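You operate a simulated robot arm through the tools that you are given. There is no shell and no other tool.

The job below is to be done with a simulated robot arm. You get a single attempt, and the scene is never put back.

Task
Seal the first and fifth bulbs and take them off the rack.
Fine: shutting the brass valve under a bulb seals it, so shut each before lifting; stand the first bulb in the sixth hole of the red hole board, the fifth in the fourth.

Only the result counts: the job must be done as asked and must still hold three seconds after the hand-in. Knocking over, shifting, dropping, spilling or breaking anything else fails it. A push-on lid holds only when it is set on centred and level and pressed home; a screw cap is set on level and turned clockwise until tight.

Robot
A 6-joint arm with a two-finger parallel gripper, fixed in place. Base frame: the origin is on the floor under the middle of its stand, x ahead of it, y to its left, z up. Lengths are in cm, angles in degrees, forces in N, time in s.
With the tool pointing down near the work surface it reaches from about 36 to 76 cm from the base axis. Its first joint turns from -66.0 to 66.0 degrees. Payload 2.45 kg.
The TCP is the grasp point between the finger pads, 2.4 cm short of the fingertips. In the tool frame z runs along the fingers and y along their closing line. Largest opening 6.8 cm; finger width 1.7, thickness 1; the body of the gripper, 4 by 7 cm, starts 4.1 cm behind the TCP.
Orientation is that of the tool frame in the base frame, as [roll, pitch, yaw] about the fixed x, y, z axes, in that order (R = Rz(yaw) Ry(pitch) Rx(roll)). With the fingers straight down and closing along the base's y, the tool's x points along the base's -x, its y along +y and its z along -z.

Tools
- The arm moves only by the tool nudge_tool. Its argument "plan" is a list of rows, each an object of numbers (a shift or turn left out is 0, a gripper value left out holds the last): "gripper": the finger opening in cm, from 0 to 6.8; "dx", "dy", "dz": the shift along the base's x, y, z in units of 500 mm (1.0 is 500 mm); "ax", "ay", "az": the turn, a rotation vector about the base's x, y, z in units of 120 degrees (1.0 is 120 degrees). In form: [{"gripper": .., "dx": .., "dy": .., "dz": .., "ax": .., "ay": .., "az": ..}, ...]. A call has 1 to 20 rows; each row is the pose to reach, as a shift and turn from the pose commanded when the call began. A call with a number of a shift or a turn outside -1 to 1 is refused whole. Each row takes 0.2 s and may step no farther than 5 cm and 8.6 degrees from the row before; otherwise, or with a gripper value out of range, the whole call is refused. A pose out of reach is approached as far as the arm can. The call stops where the force on the tool passes 90 N (or 10 N more than at its start, if that is more) or the arm is blocked; 0.2 s more then pass. The fingers move at their own pace (about 10.8 cm/s each) and stop on an object; they squeeze with about 40 N. The grip force told is the motor's: it shows also when the fingers shut on nothing. Time passes only in rows, and 0.2 s behind the last, so rows that repeat a pose let the fingers close. It gives the time, the measured TCP pose, the force on the tool (base axes), the opening and the grip force at its end, in the units of the frame above (readings bear some noise), with the torque about the TCP (base axes, N m) and any sound that the robot's microphone picked up.
- Cameras (640 x 400 px; columns grow to the right, rows downward): "scene" is fixed at [18.22, 42.58, 147.79]; the picture's right is [-0.59, -0.81, 0.00], its down [-0.36, 0.26, -0.90] and it looks along [0.72, -0.53, -0.44] (base axes); focal length 214 px, centre (320, 200). "wrist" rides on the gripper at [8.4, 1.1, -7.5] in the tool frame; the picture's right is [-0.13, 0.99, 0.00], its down [-0.60, -0.08, -0.79] and it looks along [-0.79, -0.10, 0.61] (tool axes); focal length 251 px, centre (320, 200). There is no depth. A picture from a camera that has moved, and an enlarged one, comes with that camera's place and axes in the base frame and with its lens.
- grab_frame(camera): a new picture of that camera. The clock stands still meanwhile.
- close_up(camera, box): a new picture of the part [left, top, right, bottom] of that camera's present view, enlarged. The clock stands still meanwhile.
- job_done(): hands the job in; it is judged then, once.

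Places have to be worked out from the pictures, the camera data and where the tool is seen. Open the gripper and draw the arm clear of the work before you hand the job in, unless the task says otherwise.

The tools are called as a command line: name --argument value ..., lists and objects as JSON in quotes. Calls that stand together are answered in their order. nudge_tool: Moves the arm, as the interface text tells. Its arguments: {"type":"object","properties":{"plan":{"type":"array","items":{"type":"object","properties":{"gripper":{"type":"number"},"dx":{"type":"number"},"dy":{"type":"number"},"dz":{"type":"number"},"ax":{"type":"number"},"ay":{"type":"number"},"az":{"type":"number"}}}}},"required":["plan"]} The other tools are called the same way: grab_frame (camera) takes a picture; close_up (camera, box) takes an enlarged picture of a part of a camera's view; job_done () hands the job in.

At the start:

```text
time: 0.0
tool_pos: [41.78, -2.22, 146.2]
tcp_rot: [-179.9, 0.0, 179.9]
wrist_force: [0.2, -0.2, 0.2]
ft_torque: [0.01, 0.01, 0.04]
opening: 6.79
grip_force: 0.0
```

scene: 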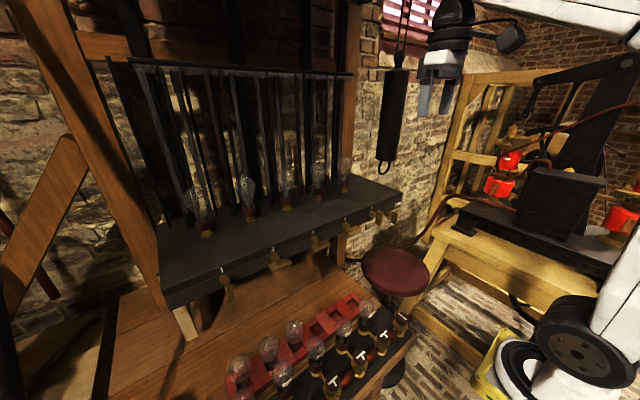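
wrist: 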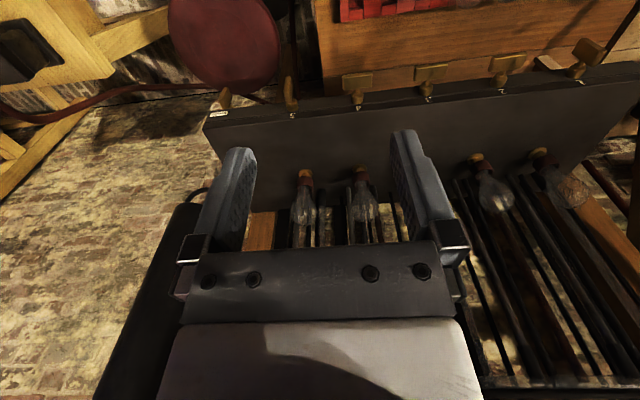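

I start by looking at the scene more closely: the rack, its valves and the red hole board.

close_up --camera "scene" --box '[150, 150, 410, 312]'

close_up --camera "scene" --box '[200, 270, 430, 400]'

close_up --camera "wrist" --box '[190, 0, 640, 281]'

close_up --camera "scene" --box '[100, 40, 400, 228]'

```text
2.46 times, centred on (280, 231) of scene
camera zoom: at [18.22, 42.58, 147.79], right [-0.59, -0.81, 0.0], down [-0.36, 0.26, -0.9], along [0.72, -0.53, -0.44], focal length 528 px, centre (418, 124)
```

zoom: 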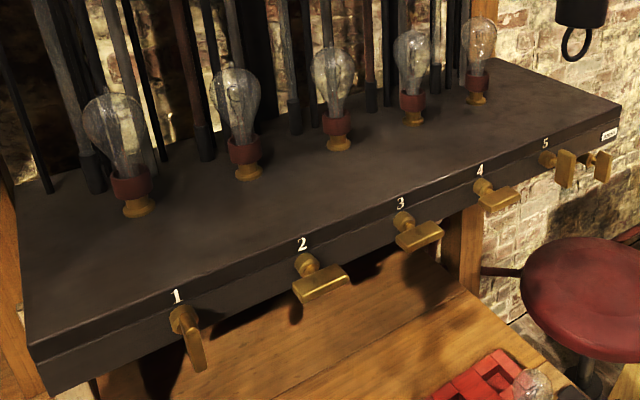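

```text
2.78 times, centred on (315, 335) of scene
camera zoom: at [18.22, 42.58, 147.79], right [-0.59, -0.81, 0.0], down [-0.36, 0.26, -0.9], along [0.72, -0.53, -0.44], focal length 597 px, centre (334, -176)
```

zoom: 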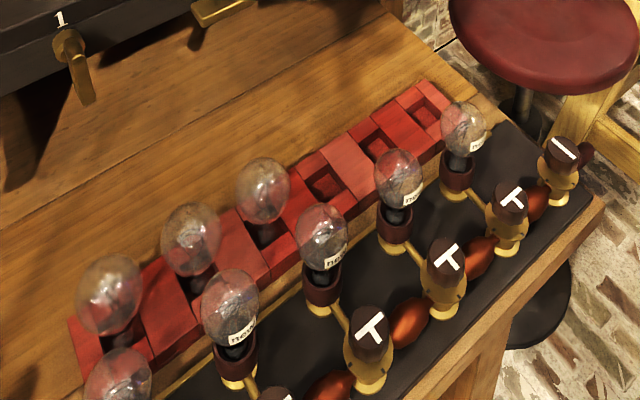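

```text
1.42 times, centred on (415, 140) of wrist
camera zoom: at [33.33, -1.11, 153.61], right [0.13, 0.99, 0.0], down [0.6, -0.08, 0.79], along [0.79, -0.1, -0.61], focal length 358 px, centre (185, 285)
```

zoom: 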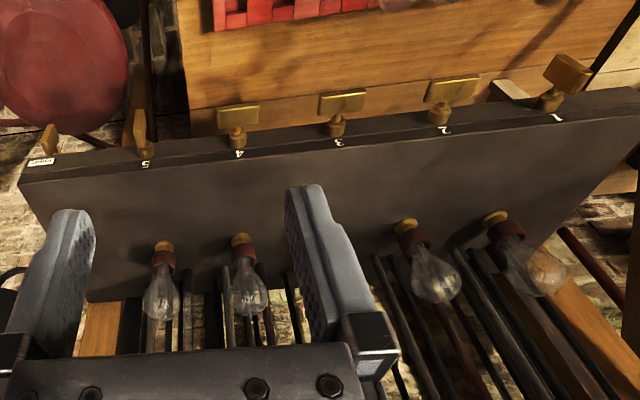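

```text
2.13 times, centred on (250, 134) of scene
camera zoom: at [18.22, 42.58, 147.79], right [-0.59, -0.81, 0.0], down [-0.36, 0.26, -0.9], along [0.72, -0.53, -0.44], focal length 456 px, centre (469, 340)
```

zoom: 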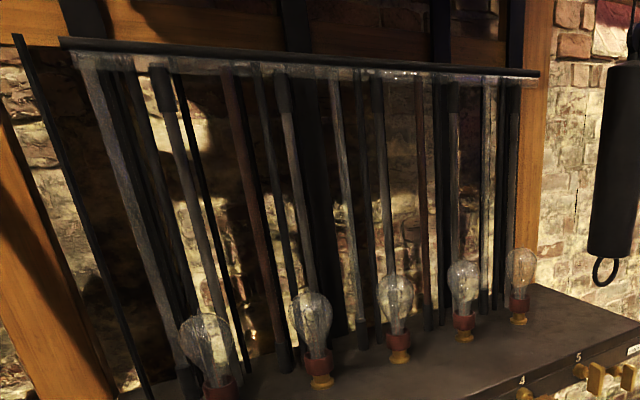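

From the two views, the rack bulbs sit at about x 74, y 39 (No. 1) down to y -10 (No. 5), collars at z ≈ 114. The valves are on the front face at x ≈ 60, and the red board is lower, at about z 83. I move to a middle viewpoint to look from closer.

nudge_tool --plan '[{"dx": -0.01, "dy": 0.07, "dz": -0.05}, {"dx": -0.02, "dy": 0.14, "dz": -0.1}, {"dx": -0.03, "dy": 0.21, "dz": -0.15}, {"dx": -0.04, "dy": 0.28, "dz": -0.2}, {"dx": -0.05, "dy": 0.34, "dz": -0.25}, {"dx": -0.05, "dy": 0.34, "dz": -0.25}]'

grab_frame --camera "wrist"

grab_frame --camera "scene"

```text
time: 1.4
tool_pos: [39.18, 14.87, 133.84]
tcp_rot: [-179.9, 0.0, 180.0]
wrist_force: [-0.3, 0.1, -0.9]
ft_torque: [-0.01, -0.01, -0.04]
opening: 6.81
grip_force: 0.0
```

```text
taken
camera wrist: at [30.64, 15.96, 141.29], right [0.13, 0.99, 0.0], down [0.6, -0.08, 0.79], along [0.79, -0.1, -0.61], focal length 251 px, centre (320, 200)
```

wrist: 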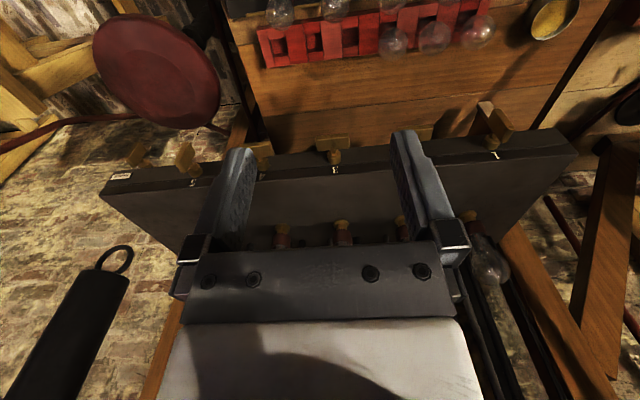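

```text
taken
```

scene: 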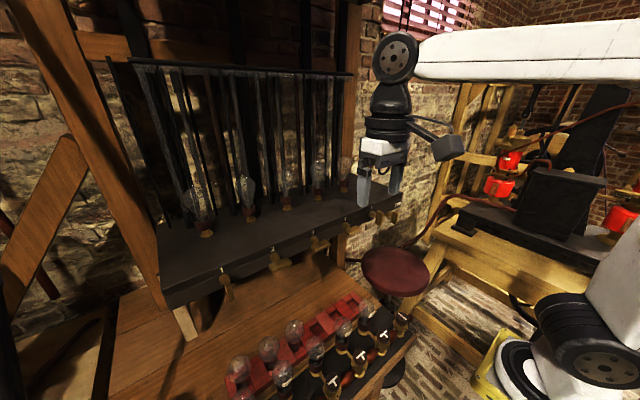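

The wrist view (upside down) now shows the red board at the top. I enlarge it and the valves.

close_up --camera "wrist" --box '[230, 0, 590, 120]'

close_up --camera "wrist" --box '[100, 90, 580, 300]'

```text
1.78 times, centred on (410, 60) of wrist
camera zoom: at [30.64, 15.96, 141.29], right [0.13, 0.99, 0.0], down [0.6, -0.08, 0.79], along [0.79, -0.1, -0.61], focal length 447 px, centre (160, 449)
```

zoom: 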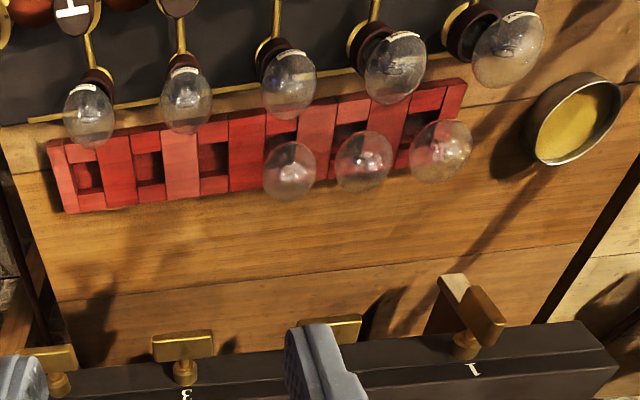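

```text
1.33 times, centred on (340, 195) of wrist
camera zoom: at [30.64, 15.96, 141.29], right [0.13, 0.99, 0.0], down [0.6, -0.08, 0.79], along [0.79, -0.1, -0.61], focal length 335 px, centre (293, 207)
```

zoom: 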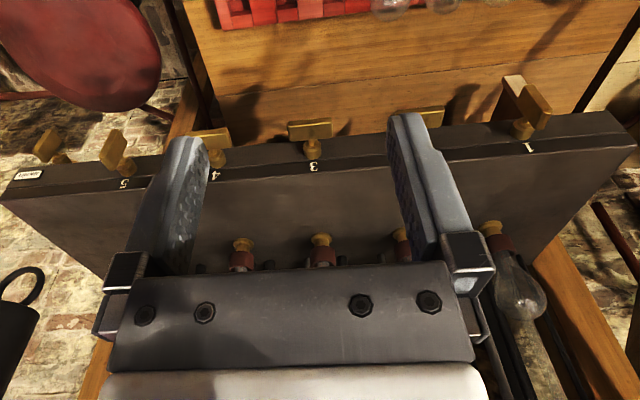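

Zoomed views seem truly sharper, so I zoom hard on each bulb, valve and hole.

close_up --camera "scene" --box '[175, 165, 255, 215]'

close_up --camera "scene" --box '[310, 150, 390, 200]'

close_up --camera "scene" --box '[205, 255, 285, 305]'

close_up --camera "scene" --box '[340, 195, 420, 245]'

close_up --camera "scene" --box '[290, 285, 386, 345]'

close_up --camera "wrist" --box '[250, 10, 370, 85]'

close_up --camera "wrist" --box '[430, 90, 550, 165]'

close_up --camera "wrist" --box '[440, 200, 536, 300]'

```text
8.00 times, centred on (215, 190) of scene
camera zoom: at [18.22, 42.58, 147.79], right [-0.59, -0.81, 0.0], down [-0.36, 0.26, -0.9], along [0.72, -0.53, -0.44], focal length 1716 px, centre (1160, 280)
```

zoom: 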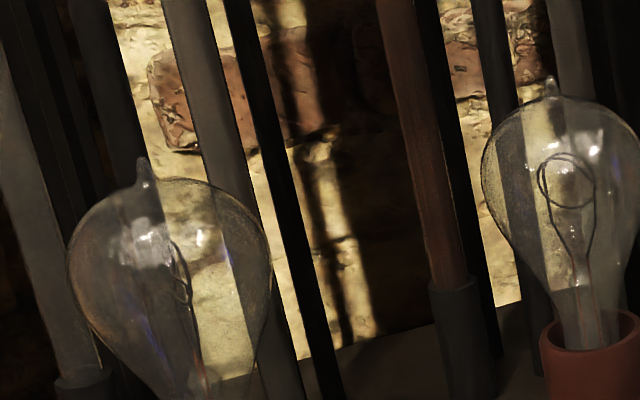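

```text
8.00 times, centred on (350, 175) of scene
camera zoom: at [18.22, 42.58, 147.79], right [-0.59, -0.81, 0.0], down [-0.36, 0.26, -0.9], along [0.72, -0.53, -0.44], focal length 1716 px, centre (80, 400)
```

zoom: 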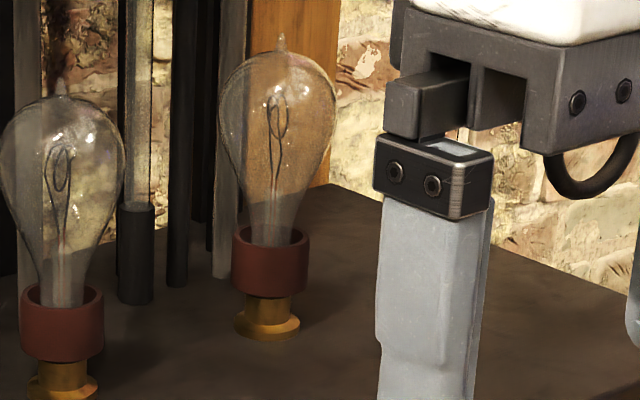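

```text
8.00 times, centred on (245, 280) of scene
camera zoom: at [18.22, 42.58, 147.79], right [-0.59, -0.81, 0.0], down [-0.36, 0.26, -0.9], along [0.72, -0.53, -0.44], focal length 1716 px, centre (920, -440)
```

zoom: 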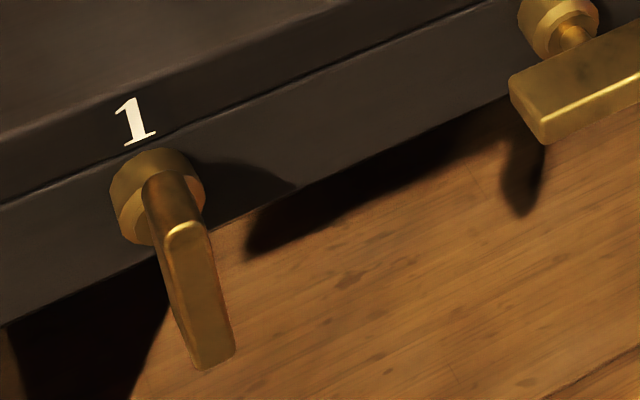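

```text
8.00 times, centred on (380, 220) of scene
camera zoom: at [18.22, 42.58, 147.79], right [-0.59, -0.81, 0.0], down [-0.36, 0.26, -0.9], along [0.72, -0.53, -0.44], focal length 1716 px, centre (-160, 40)
```

zoom: 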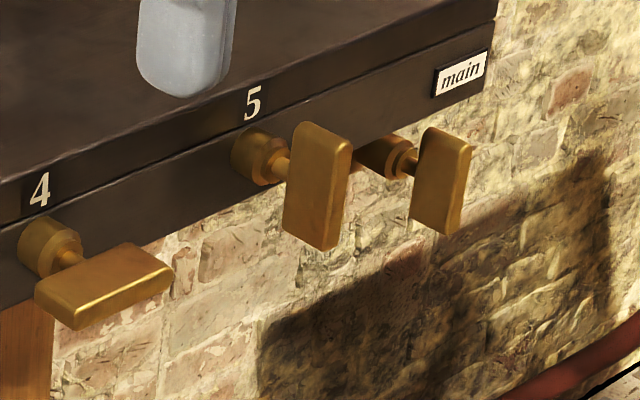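

```text
6.67 times, centred on (338, 315) of scene
camera zoom: at [18.22, 42.58, 147.79], right [-0.59, -0.81, 0.0], down [-0.36, 0.26, -0.9], along [0.72, -0.53, -0.44], focal length 1430 px, centre (200, -567)
```

zoom: 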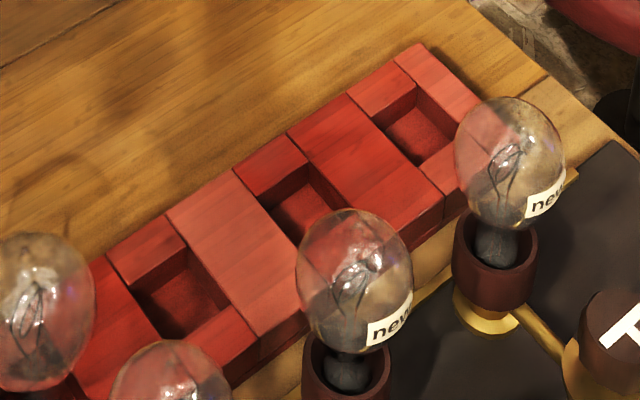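

```text
5.33 times, centred on (310, 48) of wrist
camera zoom: at [30.64, 15.96, 141.29], right [0.13, 0.99, 0.0], down [0.6, -0.08, 0.79], along [0.79, -0.1, -0.61], focal length 1341 px, centre (373, 1013)
```

zoom: 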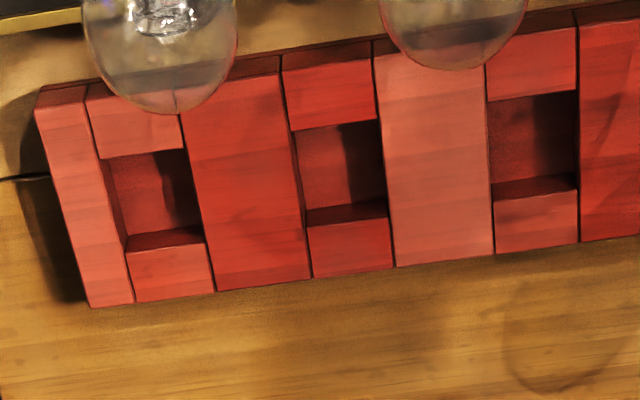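

```text
5.33 times, centred on (490, 128) of wrist
camera zoom: at [30.64, 15.96, 141.29], right [0.13, 0.99, 0.0], down [0.6, -0.08, 0.79], along [0.79, -0.1, -0.61], focal length 1341 px, centre (-587, 587)
```

zoom: 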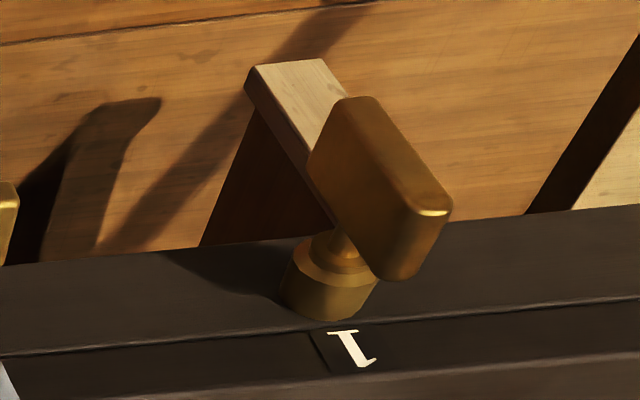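

```text
4.00 times, centred on (488, 250) of wrist
camera zoom: at [30.64, 15.96, 141.29], right [0.13, 0.99, 0.0], down [0.6, -0.08, 0.79], along [0.79, -0.1, -0.61], focal length 1006 px, centre (-352, 0)
```

zoom: 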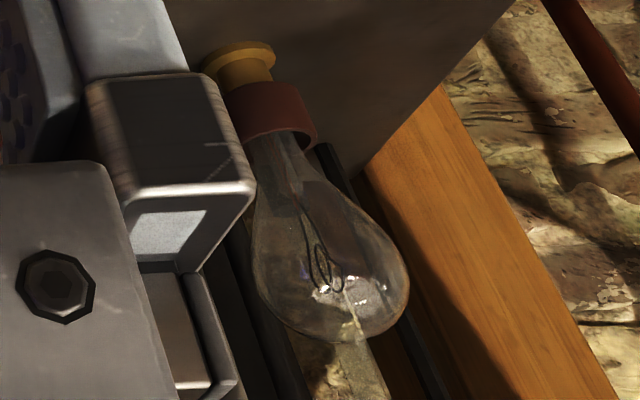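

The handles of valves 1, 5 and "main" stand upright, in line with the vertical passage, so they are open. Valves 2–4 lie crosswise. Holes 1–3 of the board (high-y end) are filled and 4–6 are empty: hole 6 is near (51, 5), hole 4 near (51, 19). To keep the camera above the tool when I tilt it, I turn the tool half round in free space.

nudge_tool --plan '[{"az": 0.07}, {"az": 0.14}, {"az": 0.21}, {"az": 0.28}, {"az": 0.35}, {"az": 0.42}, {"az": 0.49}, {"az": 0.56}, {"az": 0.63}, {"az": 0.7}, {"az": 0.75}, {"az": 0.75}]'

```text
time: 4.0
tool_pos: [39.35, 14.74, 133.76]
tcp_rot: [-179.8, 0.0, -89.9]
wrist_force: [0.3, 0.2, 0.1]
ft_torque: [0.0, -0.01, -0.04]
opening: 6.78
grip_force: 0.1
```

The half turn went well so far (yaw -90). I turn the other quarter.

nudge_tool --plan '[{"az": 0.07}, {"az": 0.14}, {"az": 0.21}, {"az": 0.28}, {"az": 0.35}, {"az": 0.42}, {"az": 0.49}, {"az": 0.56}, {"az": 0.63}, {"az": 0.7}, {"az": 0.75}, {"az": 0.75}]'

grab_frame --camera "wrist"

grab_frame --camera "scene"

```text
time: 6.6
tool_pos: [39.35, 14.7, 133.81]
tcp_rot: [-179.9, 0.0, 0.2]
wrist_force: [0.7, -0.1, 0.2]
ft_torque: [-0.03, -0.02, 0.01]
opening: 6.79
grip_force: 0.1
```

```text
taken
camera wrist: at [47.63, 13.61, 141.13], right [-0.13, -0.99, 0.0], down [-0.6, 0.08, 0.79], along [-0.79, 0.1, -0.61], focal length 251 px, centre (320, 200)
```

wrist: 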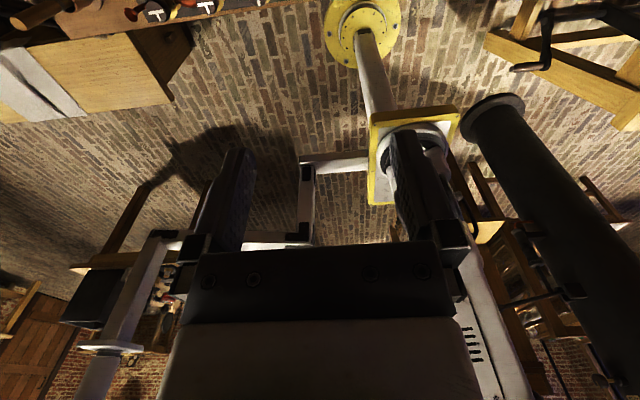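

```text
taken
```

scene: 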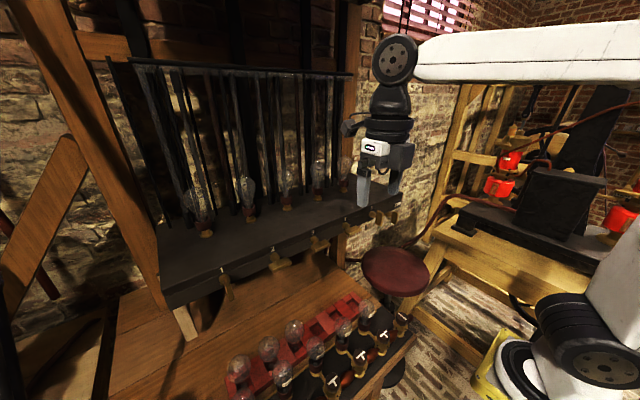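

The tool is flipped with the camera on the far side. Now I pitch it to point along +x, while moving towards valve 1 at a safe height and in front of the rack.

nudge_tool --plan '[{"dx": 0.014, "dy": 0.037, "dz": -0.016, "ay": -0.0682}, {"dx": 0.028, "dy": 0.074, "dz": -0.032, "ay": -0.1364}, {"dx": 0.042, "dy": 0.111, "dz": -0.048, "ay": -0.2046}, {"dx": 0.056, "dy": 0.148, "dz": -0.064, "ay": -0.2728}, {"dx": 0.07, "dy": 0.185, "dz": -0.08, "ay": -0.341}, {"dx": 0.084, "dy": 0.222, "dz": -0.096, "ay": -0.4092}, {"dx": 0.098, "dy": 0.259, "dz": -0.112, "ay": -0.4774}, {"dx": 0.112, "dy": 0.296, "dz": -0.128, "ay": -0.5456}, {"dx": 0.126, "dy": 0.333, "dz": -0.144, "ay": -0.6138}, {"dx": 0.14, "dy": 0.37, "dz": -0.16, "ay": -0.682}, {"dx": 0.153, "dy": 0.406, "dz": -0.176, "ay": -0.75}, {"dx": 0.153, "dy": 0.406, "dz": -0.176, "ay": -0.75}]'

grab_frame --camera "wrist"

grab_frame --camera "scene"

```text
time: 9.2
tool_pos: [47.11, 35.14, 125.1]
tcp_rot: [-28.9, -90.0, -150.9]
wrist_force: [-1.2, 1.0, 0.8]
ft_torque: [0.0, 0.02, -0.04]
opening: 6.8
grip_force: 0.0
```

```text
taken
camera wrist: at [39.51, 34.01, 133.3], right [0.0, -0.99, -0.13], down [-0.79, 0.08, -0.61], along [0.61, 0.1, -0.79], focal length 251 px, centre (320, 200)
```

wrist: 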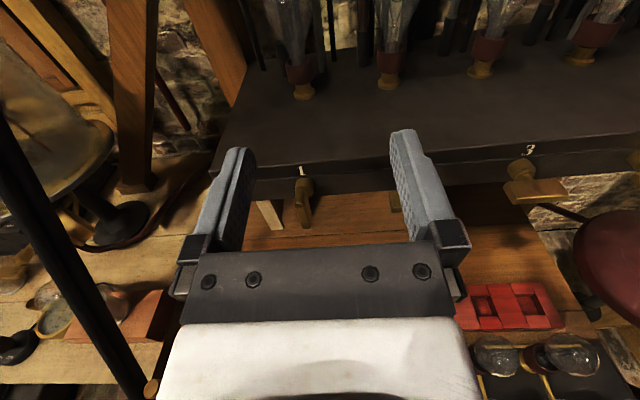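

```text
taken
```

scene: 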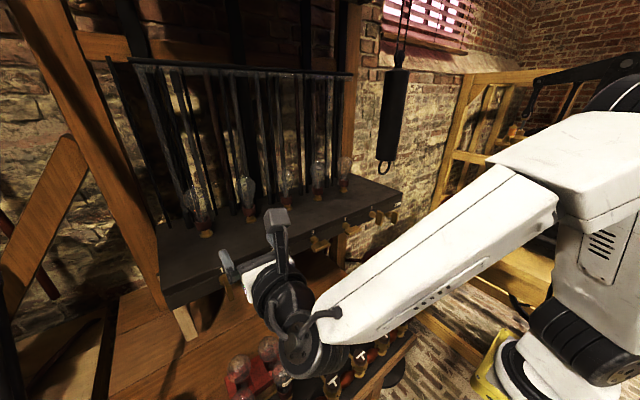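

The view is upright now and the valve 1 handle is visible between the fingers. I zoom on it and on other items to refine positions.

close_up --camera "wrist" --box '[260, 150, 356, 210]'

close_up --camera "wrist" --box '[440, 260, 600, 360]'

close_up --camera "wrist" --box '[250, 0, 410, 100]'

close_up --camera "scene" --box '[200, 190, 360, 390]'

```text
6.67 times, centred on (308, 180) of wrist
camera zoom: at [39.51, 34.01, 133.3], right [0.0, -0.99, -0.13], down [-0.79, 0.08, -0.61], along [0.61, 0.1, -0.79], focal length 1676 px, centre (400, 333)
```

zoom: 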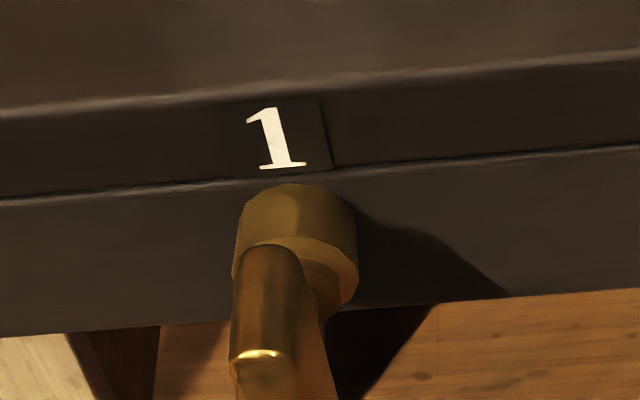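

```text
4.00 times, centred on (520, 310) of wrist
camera zoom: at [39.51, 34.01, 133.3], right [0.0, -0.99, -0.13], down [-0.79, 0.08, -0.61], along [0.61, 0.1, -0.79], focal length 1006 px, centre (-480, -240)
```

zoom: 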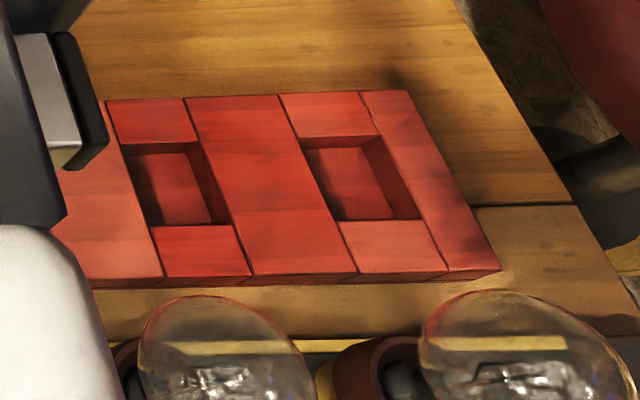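

```text
4.00 times, centred on (330, 50) of wrist
camera zoom: at [39.51, 34.01, 133.3], right [0.0, -0.99, -0.13], down [-0.79, 0.08, -0.61], along [0.61, 0.1, -0.79], focal length 1006 px, centre (280, 800)
```

zoom: 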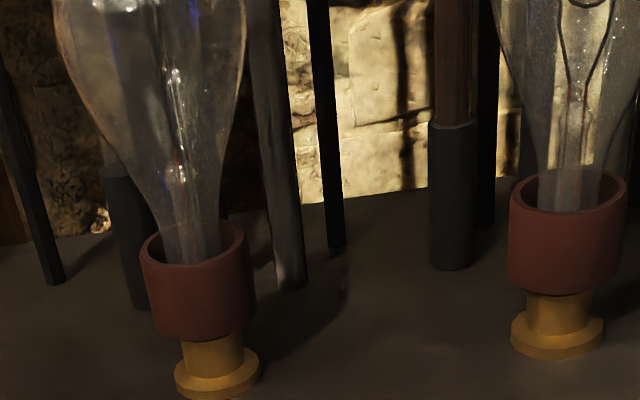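

```text
2.00 times, centred on (280, 290) of scene
camera zoom: at [18.22, 42.58, 147.79], right [-0.59, -0.81, 0.0], down [-0.36, 0.26, -0.9], along [0.72, -0.53, -0.44], focal length 429 px, centre (400, 20)
```

zoom: 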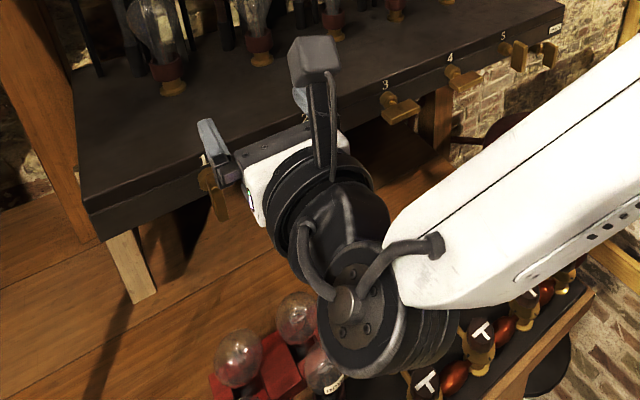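

Valve 1's plate is at x 54.6–57, y ≈ 38.7, z 108.9–113.5, with its axis at about z 111.2. I move to stand in front of it, fingertips short of the plate.

nudge_tool --plan '[{"dx": 0.015, "dy": 0.018, "dz": -0.069}, {"dx": 0.03, "dy": 0.036, "dz": -0.138}, {"dx": 0.045, "dy": 0.054, "dz": -0.207}, {"dx": 0.06, "dy": 0.072, "dz": -0.276}, {"dx": 0.06, "dy": 0.072, "dz": -0.276}]'

grab_frame --camera "wrist"

close_up --camera "scene" --box '[160, 200, 400, 350]'

```text
time: 10.4
tool_pos: [50.11, 38.84, 111.15]
tcp_rot: [99.1, -89.9, 80.9]
wrist_force: [0.6, 0.7, 0.3]
ft_torque: [-0.02, -0.01, 0.0]
opening: 6.77
grip_force: 0.1
```

```text
taken
camera wrist: at [42.41, 37.73, 119.44], right [0.0, -0.99, -0.13], down [-0.79, 0.08, -0.6], along [0.61, 0.1, -0.79], focal length 251 px, centre (320, 200)
```

wrist: 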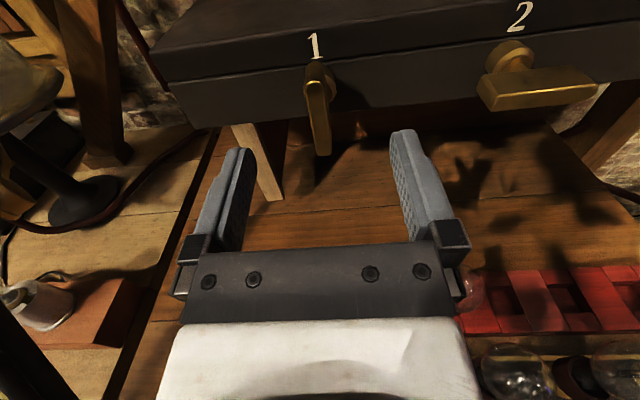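

```text
2.67 times, centred on (280, 275) of scene
camera zoom: at [18.22, 42.58, 147.79], right [-0.59, -0.81, 0.0], down [-0.36, 0.26, -0.9], along [0.72, -0.53, -0.44], focal length 572 px, centre (427, 0)
```

zoom: 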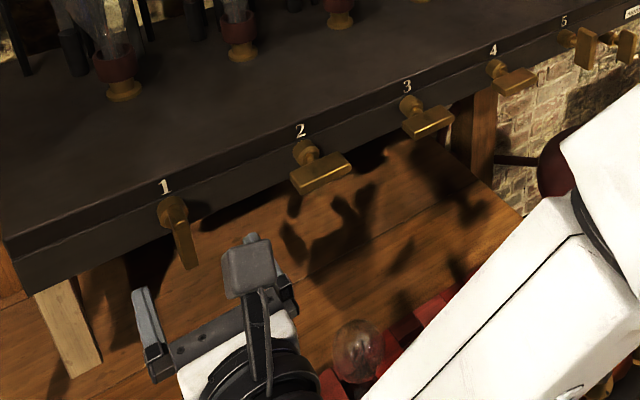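

close_up --camera "wrist" --box '[256, 20, 416, 170]'

close_up --camera "wrist" --box '[440, 0, 600, 120]'

```text
2.67 times, centred on (336, 95) of wrist
camera zoom: at [42.41, 37.73, 119.44], right [0.0, -0.99, -0.13], down [-0.79, 0.08, -0.6], along [0.61, 0.1, -0.79], focal length 670 px, centre (277, 480)
```

zoom: 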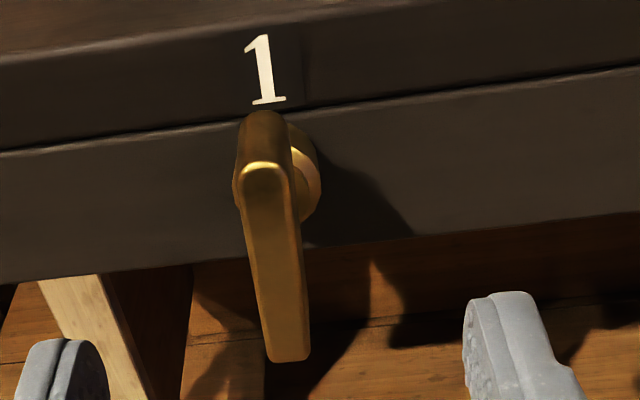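

```text
3.33 times, centred on (520, 60) of wrist
camera zoom: at [42.41, 37.73, 119.44], right [0.0, -0.99, -0.13], down [-0.79, 0.08, -0.6], along [0.61, 0.1, -0.79], focal length 838 px, centre (-347, 667)
```

zoom: 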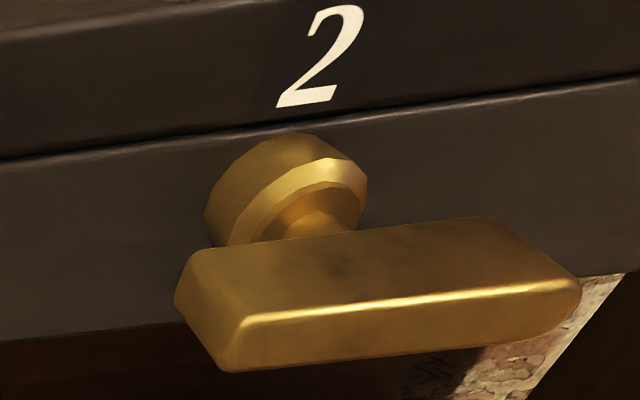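

The handle ends may differ (one rounder than the other), which would tell the turning sense, so I zoom in further.

close_up --camera "wrist" --box '[290, 50, 350, 165]'

close_up --camera "wrist" --box '[470, 30, 610, 120]'

close_up --camera "scene" --box '[360, 200, 408, 230]'

close_up --camera "scene" --box '[300, 220, 356, 255]'

```text
3.48 times, centred on (320, 108) of wrist
camera zoom: at [42.41, 37.73, 119.44], right [0.0, -0.99, -0.13], down [-0.79, 0.08, -0.6], along [0.61, 0.1, -0.79], focal length 875 px, centre (320, 522)
```

zoom: 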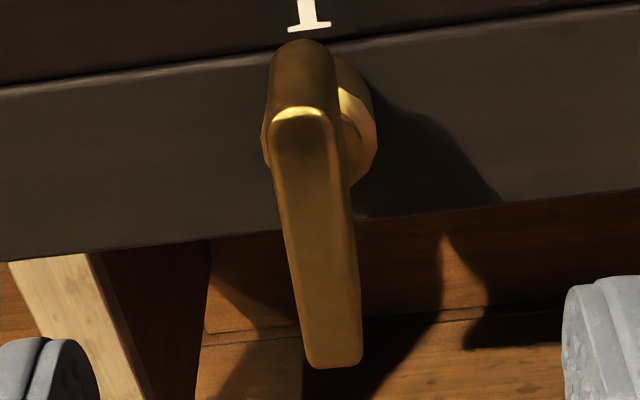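

```text
4.44 times, centred on (540, 75) of wrist
camera zoom: at [42.41, 37.73, 119.44], right [0.0, -0.99, -0.13], down [-0.79, 0.08, -0.6], along [0.61, 0.1, -0.79], focal length 1118 px, centre (-658, 756)
```

zoom: 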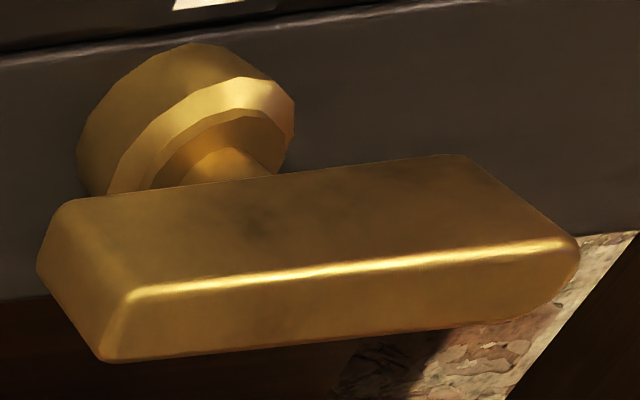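

```text
13.33 times, centred on (384, 215) of scene
camera zoom: at [18.22, 42.58, 147.79], right [-0.59, -0.81, 0.0], down [-0.36, 0.26, -0.9], along [0.72, -0.53, -0.44], focal length 2860 px, centre (-533, 0)
```

zoom: 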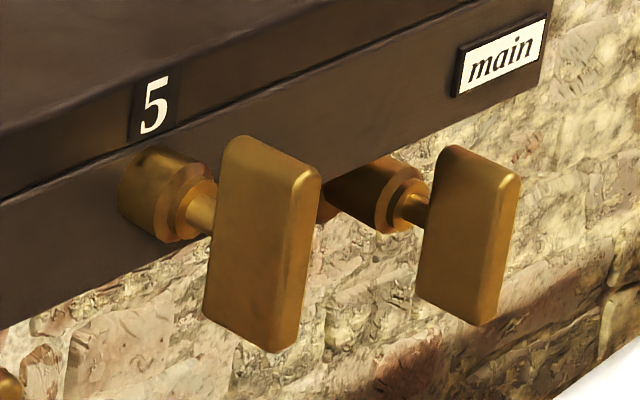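

```text
11.43 times, centred on (328, 238) of scene
camera zoom: at [18.22, 42.58, 147.79], right [-0.59, -0.81, 0.0], down [-0.36, 0.26, -0.9], along [0.72, -0.53, -0.44], focal length 2451 px, centre (229, -229)
```

zoom: 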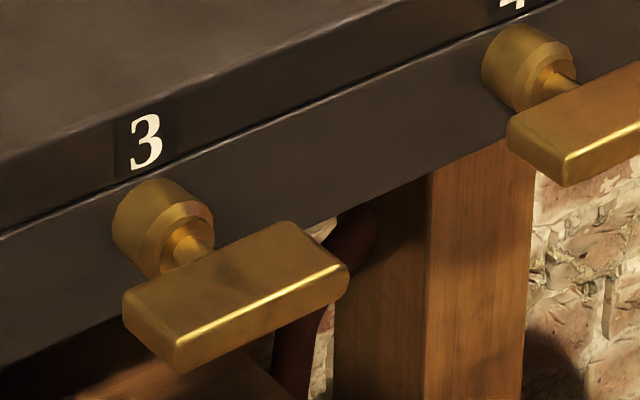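

Handles look symmetric, so I plan on a clockwise quarter turn. Valve 1's plate is centred at y ≈ 38.87, z ≈ 110.9, and the tool is lined up within 2 mm. I move in until the pads straddle the plate, then close on it.

nudge_tool --plan '[{"dx": 0.035, "dz": -0.001}, {"dx": 0.07, "dz": -0.003}, {"dx": 0.106, "dz": -0.003}, {"dx": 0.106, "dz": -0.003}]'

grab_frame --camera "wrist"

close_up --camera "scene" --box '[180, 240, 308, 320]'

```text
time: 11.4
tool_pos: [55.27, 38.84, 111.08]
tcp_rot: [26.6, -90.0, 153.5]
wrist_force: [-0.4, 0.2, -0.1]
ft_torque: [-0.02, 0.01, 0.01]
opening: 6.79
grip_force: 0.0
```

```text
taken
camera wrist: at [47.74, 37.74, 119.4], right [0.0, -0.99, -0.13], down [-0.79, 0.08, -0.6], along [0.61, 0.1, -0.79], focal length 251 px, centre (320, 200)
```

wrist: 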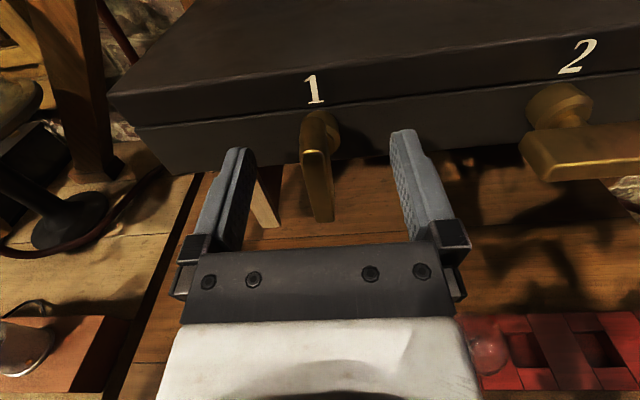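

```text
5.00 times, centred on (244, 280) of scene
camera zoom: at [18.22, 42.57, 147.79], right [-0.59, -0.81, 0.0], down [-0.36, 0.26, -0.9], along [0.72, -0.53, -0.44], focal length 1072 px, centre (700, -200)
```

zoom: 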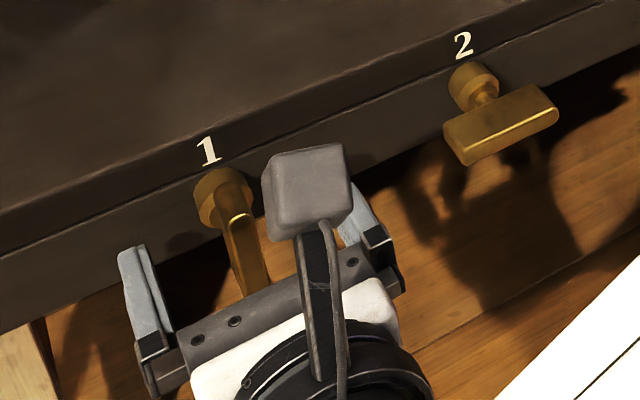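

The plate is centred between the pads (centre z ≈ 111.1, same as the TCP). I close the fingers on it.

nudge_tool --plan '[{"gripper": 0}, {"gripper": 0}, {"gripper": 0}, {"gripper": 0}]'

grab_frame --camera "wrist"

```text
time: 12.4
tool_pos: [55.24, 38.92, 111.03]
tcp_rot: [40.7, -89.9, 139.3]
wrist_force: [5.8, 11.1, -0.4]
ft_torque: [0.03, 0.33, -0.35]
opening: 1.09
grip_force: 32.3
```

```text
taken
camera wrist: at [47.72, 37.81, 119.4], right [0.0, -0.99, -0.13], down [-0.79, 0.08, -0.6], along [0.61, 0.1, -0.79], focal length 251 px, centre (320, 200)
```

wrist: 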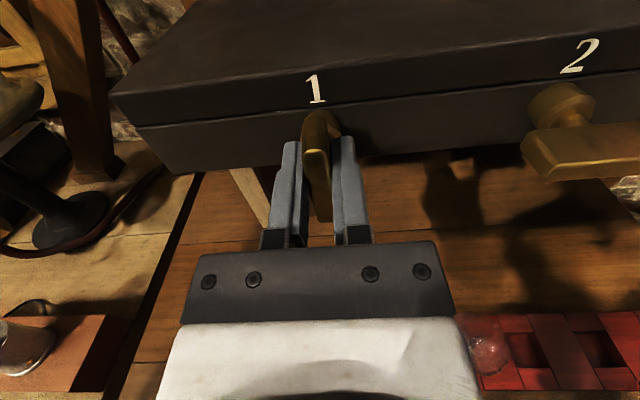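

I hold the plate (opening 1.09) with a small side load, so the plate is about 1 mm further to +y. I relieve that and start turning clockwise gently, watching torque.

nudge_tool --plan '[{"gripper": 0, "dy": 0.002}, {"gripper": 0, "dy": 0.002, "ax": 0.035}, {"gripper": 0, "dy": 0.002, "ax": 0.07}, {"gripper": 0, "dy": 0.002, "ax": 0.105}, {"gripper": 0, "dy": 0.002, "ax": 0.14}]'

grab_frame --camera "wrist"

close_up --camera "scene" --box '[180, 240, 308, 320]'

```text
time: 13.6
tool_pos: [55.34, 38.94, 111.09]
tcp_rot: [-89.6, -73.1, -90.4]
wrist_force: [2.7, 2.0, 9.4]
ft_torque: [0.01, 0.74, 0.13]
opening: 1.09
grip_force: 32.8
```

```text
taken
camera wrist: at [47.7, 35.3, 118.67], right [0.0, -0.91, -0.41], down [-0.79, 0.25, -0.56], along [0.61, 0.33, -0.72], focal length 251 px, centre (320, 200)
```

wrist: 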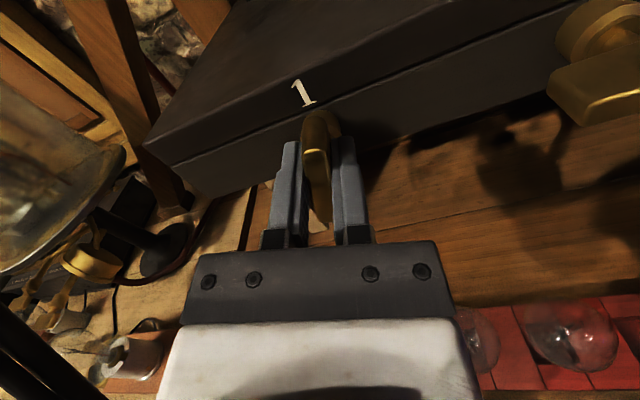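

```text
5.00 times, centred on (244, 280) of scene
camera zoom: at [18.21, 42.57, 147.79], right [-0.59, -0.81, 0.0], down [-0.36, 0.26, -0.9], along [0.72, -0.53, -0.44], focal length 1072 px, centre (700, -200)
```

zoom: 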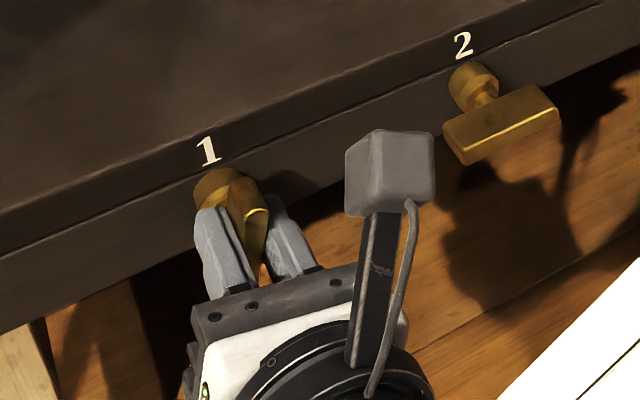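

The plate turns with the tool at almost no torque about x, so clockwise is free. I continue to about 85° in total.

nudge_tool --plan '[{"gripper": 0, "ax": 0.06}, {"gripper": 0, "ax": 0.12}, {"gripper": 0, "ax": 0.18}, {"gripper": 0, "ax": 0.24}, {"gripper": 0, "ax": 0.3}, {"gripper": 0, "ax": 0.36}, {"gripper": 0, "ax": 0.42}, {"gripper": 0, "ax": 0.48}, {"gripper": 0, "ax": 0.54}, {"gripper": 0, "ax": 0.57}]'

grab_frame --camera "wrist"

close_up --camera "scene" --box '[180, 240, 308, 320]'

```text
time: 15.8
tool_pos: [55.27, 38.64, 110.59]
tcp_rot: [-90.3, -4.7, -90.2]
wrist_force: [0.4, -24.3, -16.0]
ft_torque: [-0.01, -0.46, 0.14]
opening: 1.11
grip_force: 32.0
```

```text
taken
camera wrist: at [47.69, 30.08, 110.2], right [-0.01, 0.05, -1.0], down [-0.79, 0.61, 0.03], along [0.61, 0.79, 0.03], focal length 251 px, centre (320, 200)
```

wrist: 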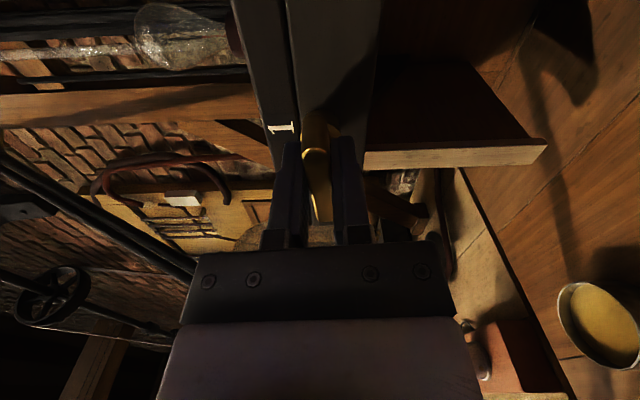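

```text
5.00 times, centred on (244, 280) of scene
camera zoom: at [18.25, 42.51, 147.8], right [-0.59, -0.81, 0.0], down [-0.36, 0.26, -0.9], along [0.72, -0.53, -0.44], focal length 1072 px, centre (700, -200)
```

zoom: 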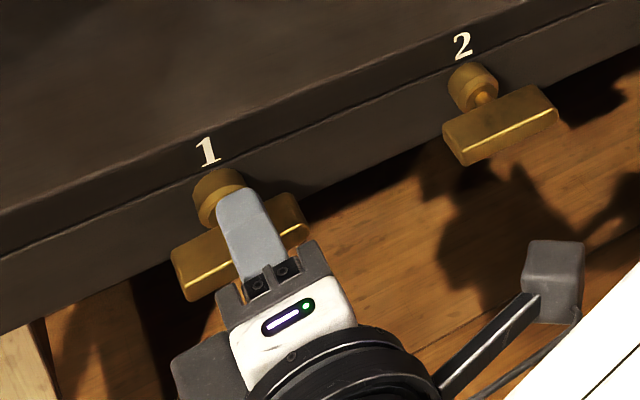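

The plate is nearly crosswise. The reading shows the valve axis lies at about (38.9, 110.6), so the hold is a few mm off. I relieve that and turn the last degrees to 90°.

nudge_tool --plan '[{"gripper": 0, "dy": -0.006, "dz": -0.008}, {"gripper": 0, "dy": -0.006, "dz": -0.008, "ax": 0.02}, {"gripper": 0, "dy": -0.006, "dz": -0.008, "ax": 0.039}, {"gripper": 0, "dy": -0.006, "dz": -0.008, "ax": 0.039}]'

close_up --camera "scene" --box '[180, 240, 308, 320]'

```text
time: 16.8
tool_pos: [55.38, 38.62, 110.48]
tcp_rot: [-89.9, 0.1, -89.7]
wrist_force: [7.9, 3.6, -6.8]
ft_torque: [-0.03, 0.44, -0.69]
opening: 1.1
grip_force: 32.0
```

```text
5.00 times, centred on (244, 280) of scene
camera zoom: at [18.26, 42.6, 147.77], right [-0.59, -0.81, 0.0], down [-0.36, 0.26, -0.9], along [0.72, -0.53, -0.44], focal length 1072 px, centre (700, -200)
```

zoom: 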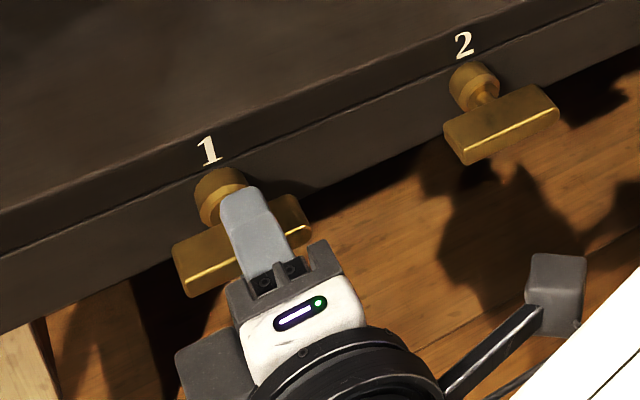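

At 90° with negligible torque. I feel for a stop with 3° more.

nudge_tool --plan '[{"gripper": 0, "ax": 0.013}, {"gripper": 0, "ax": 0.025}, {"gripper": 0, "ax": 0.025}]'

```text
time: 17.6
tool_pos: [55.31, 38.51, 110.67]
tcp_rot: [-89.7, 2.9, -89.9]
wrist_force: [12.7, 6.9, -3.3]
ft_torque: [-0.59, 0.22, 0.77]
opening: 1.18
grip_force: 32.1
```

Torque about x rose to -0.59 N·m and the pads began to give: that's the stop, so valve 1 is fully shut. I ease back to 90°, open the fingers and withdraw.

nudge_tool --plan '[{"gripper": 0, "ax": -0.02}, {"gripper": 3.2, "ax": -0.02}, {"gripper": 3.2, "ax": -0.02}, {"gripper": 3.2, "ax": -0.02, "dx": -0.04}, {"gripper": 3.2, "ax": -0.02, "dx": -0.1}, {"gripper": 3.2, "ax": -0.02, "dx": -0.18}, {"gripper": 3.2, "ax": -0.02, "dx": -0.18}]'

grab_frame --camera "wrist"

close_up --camera "scene" --box '[180, 240, 308, 320]'

```text
time: 19.2
tool_pos: [47.53, 37.91, 110.48]
tcp_rot: [-89.9, 0.5, -89.8]
wrist_force: [-0.4, 0.1, 0.4]
ft_torque: [-0.01, 0.02, 0.01]
opening: 3.2
grip_force: 0.1
out of reach, approached as far as the arm can: row 6, 7
```

```text
taken
camera wrist: at [39.93, 29.47, 109.24], right [0.0, 0.14, -0.99], down [-0.79, 0.6, 0.08], along [0.61, 0.79, 0.11], focal length 251 px, centre (320, 200)
```

wrist: 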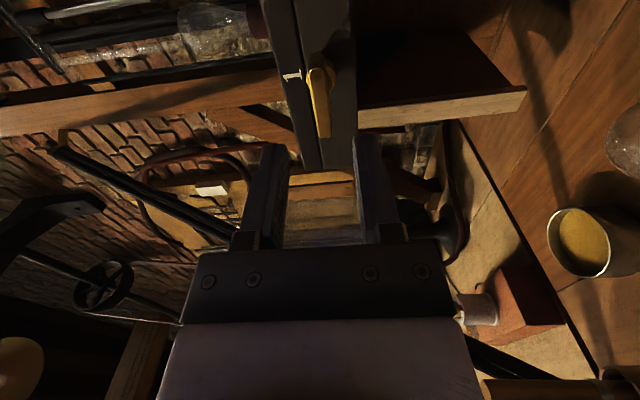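

```text
5.00 times, centred on (244, 280) of scene
camera zoom: at [18.21, 42.58, 147.79], right [-0.59, -0.81, 0.0], down [-0.36, 0.26, -0.9], along [0.72, -0.53, -0.44], focal length 1072 px, centre (700, -200)
```

zoom: 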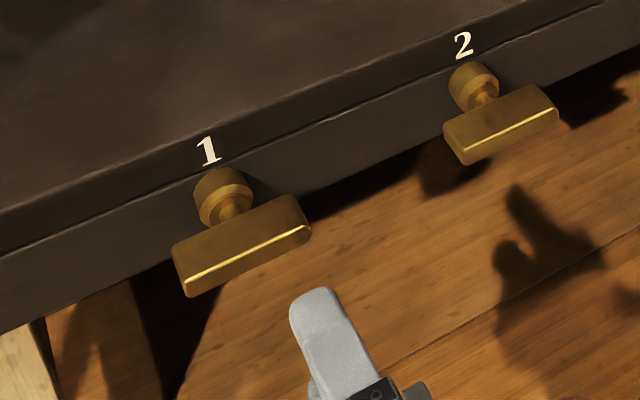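

Valve 1 now lies crosswise like valve 2. The arm hit its reach limit while withdrawing, which is fine. I unroll the tool to camera-up while shifting towards valve 5.

nudge_tool --plan '[{"dx": 0.01, "dy": -0.04, "dz": 0.01, "ax": -0.0625}, {"dx": 0.02, "dy": -0.08, "dz": 0.02, "ax": -0.125}, {"dx": 0.02, "dy": -0.12, "dz": 0.03, "ax": -0.1875}, {"dx": 0.02, "dy": -0.16, "dz": 0.03, "ax": -0.25}, {"dx": 0.02, "dy": -0.2, "dz": 0.03, "ax": -0.3125}, {"dx": 0.02, "dy": -0.24, "dz": 0.03, "ax": -0.375}, {"dx": 0.02, "dy": -0.28, "dz": 0.03, "ax": -0.4375}, {"dx": 0.02, "dy": -0.32, "dz": 0.03, "ax": -0.5}, {"dx": 0.02, "dy": -0.36, "dz": 0.03, "ax": -0.5625}, {"dx": 0.02, "dy": -0.4, "dz": 0.03, "ax": -0.625}, {"dx": 0.02, "dy": -0.44, "dz": 0.03, "ax": -0.6875}, {"dx": 0.02, "dy": -0.48, "dz": 0.03, "ax": -0.75}, {"dx": 0.02, "dy": -0.48, "dz": 0.03, "ax": -0.75}]'

```text
time: 22.0
tool_pos: [48.55, 13.82, 112.29]
tcp_rot: [-92.6, -89.6, -87.3]
wrist_force: [-0.4, -0.1, 0.4]
ft_torque: [0.0, -0.03, 0.0]
opening: 3.21
grip_force: 0.1
```

Now I move along to stand in front of valve 5.

nudge_tool --plan '[{"gripper": 5.5, "dx": 0.005, "dy": -0.08, "dz": -0.006}, {"dx": 0.01, "dy": -0.16, "dz": -0.012}, {"dx": 0.015, "dy": -0.24, "dz": -0.018}, {"dx": 0.02, "dy": -0.32, "dz": -0.024}, {"dx": 0.025, "dy": -0.4, "dz": -0.03}, {"dx": 0.028, "dy": -0.472, "dz": -0.034}, {"dx": 0.028, "dy": -0.472, "dz": -0.034}]'

grab_frame --camera "wrist"

grab_frame --camera "scene"

```text
time: 23.6
tool_pos: [51.84, 6.29, 110.75]
tcp_rot: [-92.9, -89.4, -87.5]
wrist_force: [-0.5, 0.3, -0.4]
ft_torque: [-0.01, -0.01, -0.03]
opening: 5.51
grip_force: 0.0
out of reach, approached as far as the arm can: row 1, 2, 3, 4, 5, 6, 7
```

```text
taken
camera wrist: at [44.21, 5.19, 119.04], right [0.0, -0.99, -0.14], down [-0.79, 0.09, -0.6], along [0.61, 0.11, -0.79], focal length 251 px, centre (320, 200)
```

wrist: 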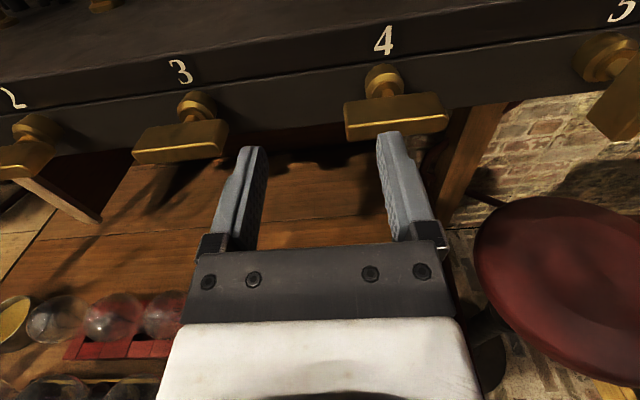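

```text
taken
```

scene: 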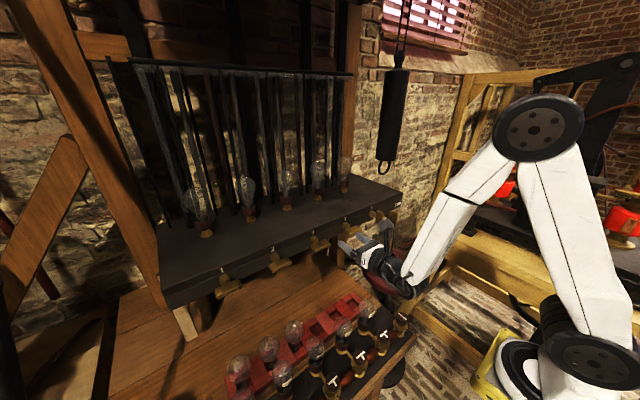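

The arm cannot fold close enough here with the tool level, so it stopped at (51.8, 6.3), fingertips just short of handle 4. I go straight up first, then sideways above the handles.

nudge_tool --plan '[{"dz": 0.08}, {"dz": 0.16}, {"dz": 0.24}, {"dz": 0.28}, {"dz": 0.28}]'

```text
time: 24.8
tool_pos: [51.66, 5.91, 124.81]
tcp_rot: [-95.6, -89.4, -84.4]
wrist_force: [0.4, 0.7, -0.1]
ft_torque: [0.01, -0.01, -0.01]
opening: 5.52
grip_force: 0.0
out of reach, approached as far as the arm can: row 1, 2
```

I'm above the handles now. I move sideways to y ≈ -9.9.

nudge_tool --plan '[{"dx": 0.004, "dy": -0.08}, {"dx": 0.008, "dy": -0.16}, {"dx": 0.01, "dy": -0.24}, {"dx": 0.01, "dy": -0.316}, {"dx": 0.01, "dy": -0.316}]'

grab_frame --camera "wrist"

```text
time: 26.0
tool_pos: [50.87, 4.11, 125.98]
tcp_rot: [-105.4, -89.4, -74.8]
wrist_force: [0.2, 0.3, 0.1]
ft_torque: [-0.02, 0.01, 0.0]
opening: 5.5
grip_force: 0.1
out of reach, approached as far as the arm can: row 1, 2, 3, 4, 5
```

```text
taken
camera wrist: at [43.41, 3.02, 134.27], right [-0.01, -0.99, -0.14], down [-0.79, 0.09, -0.6], along [0.61, 0.11, -0.79], focal length 251 px, centre (320, 200)
```

wrist: 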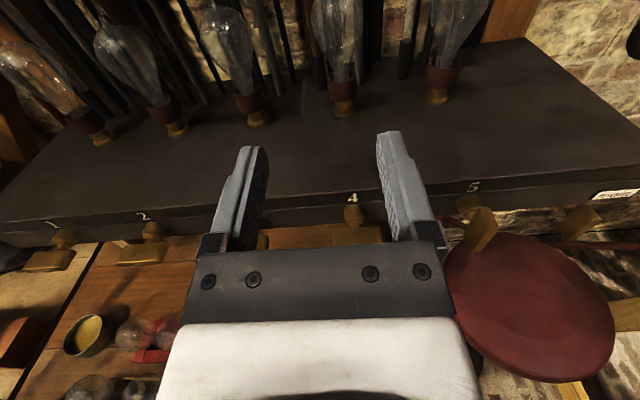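

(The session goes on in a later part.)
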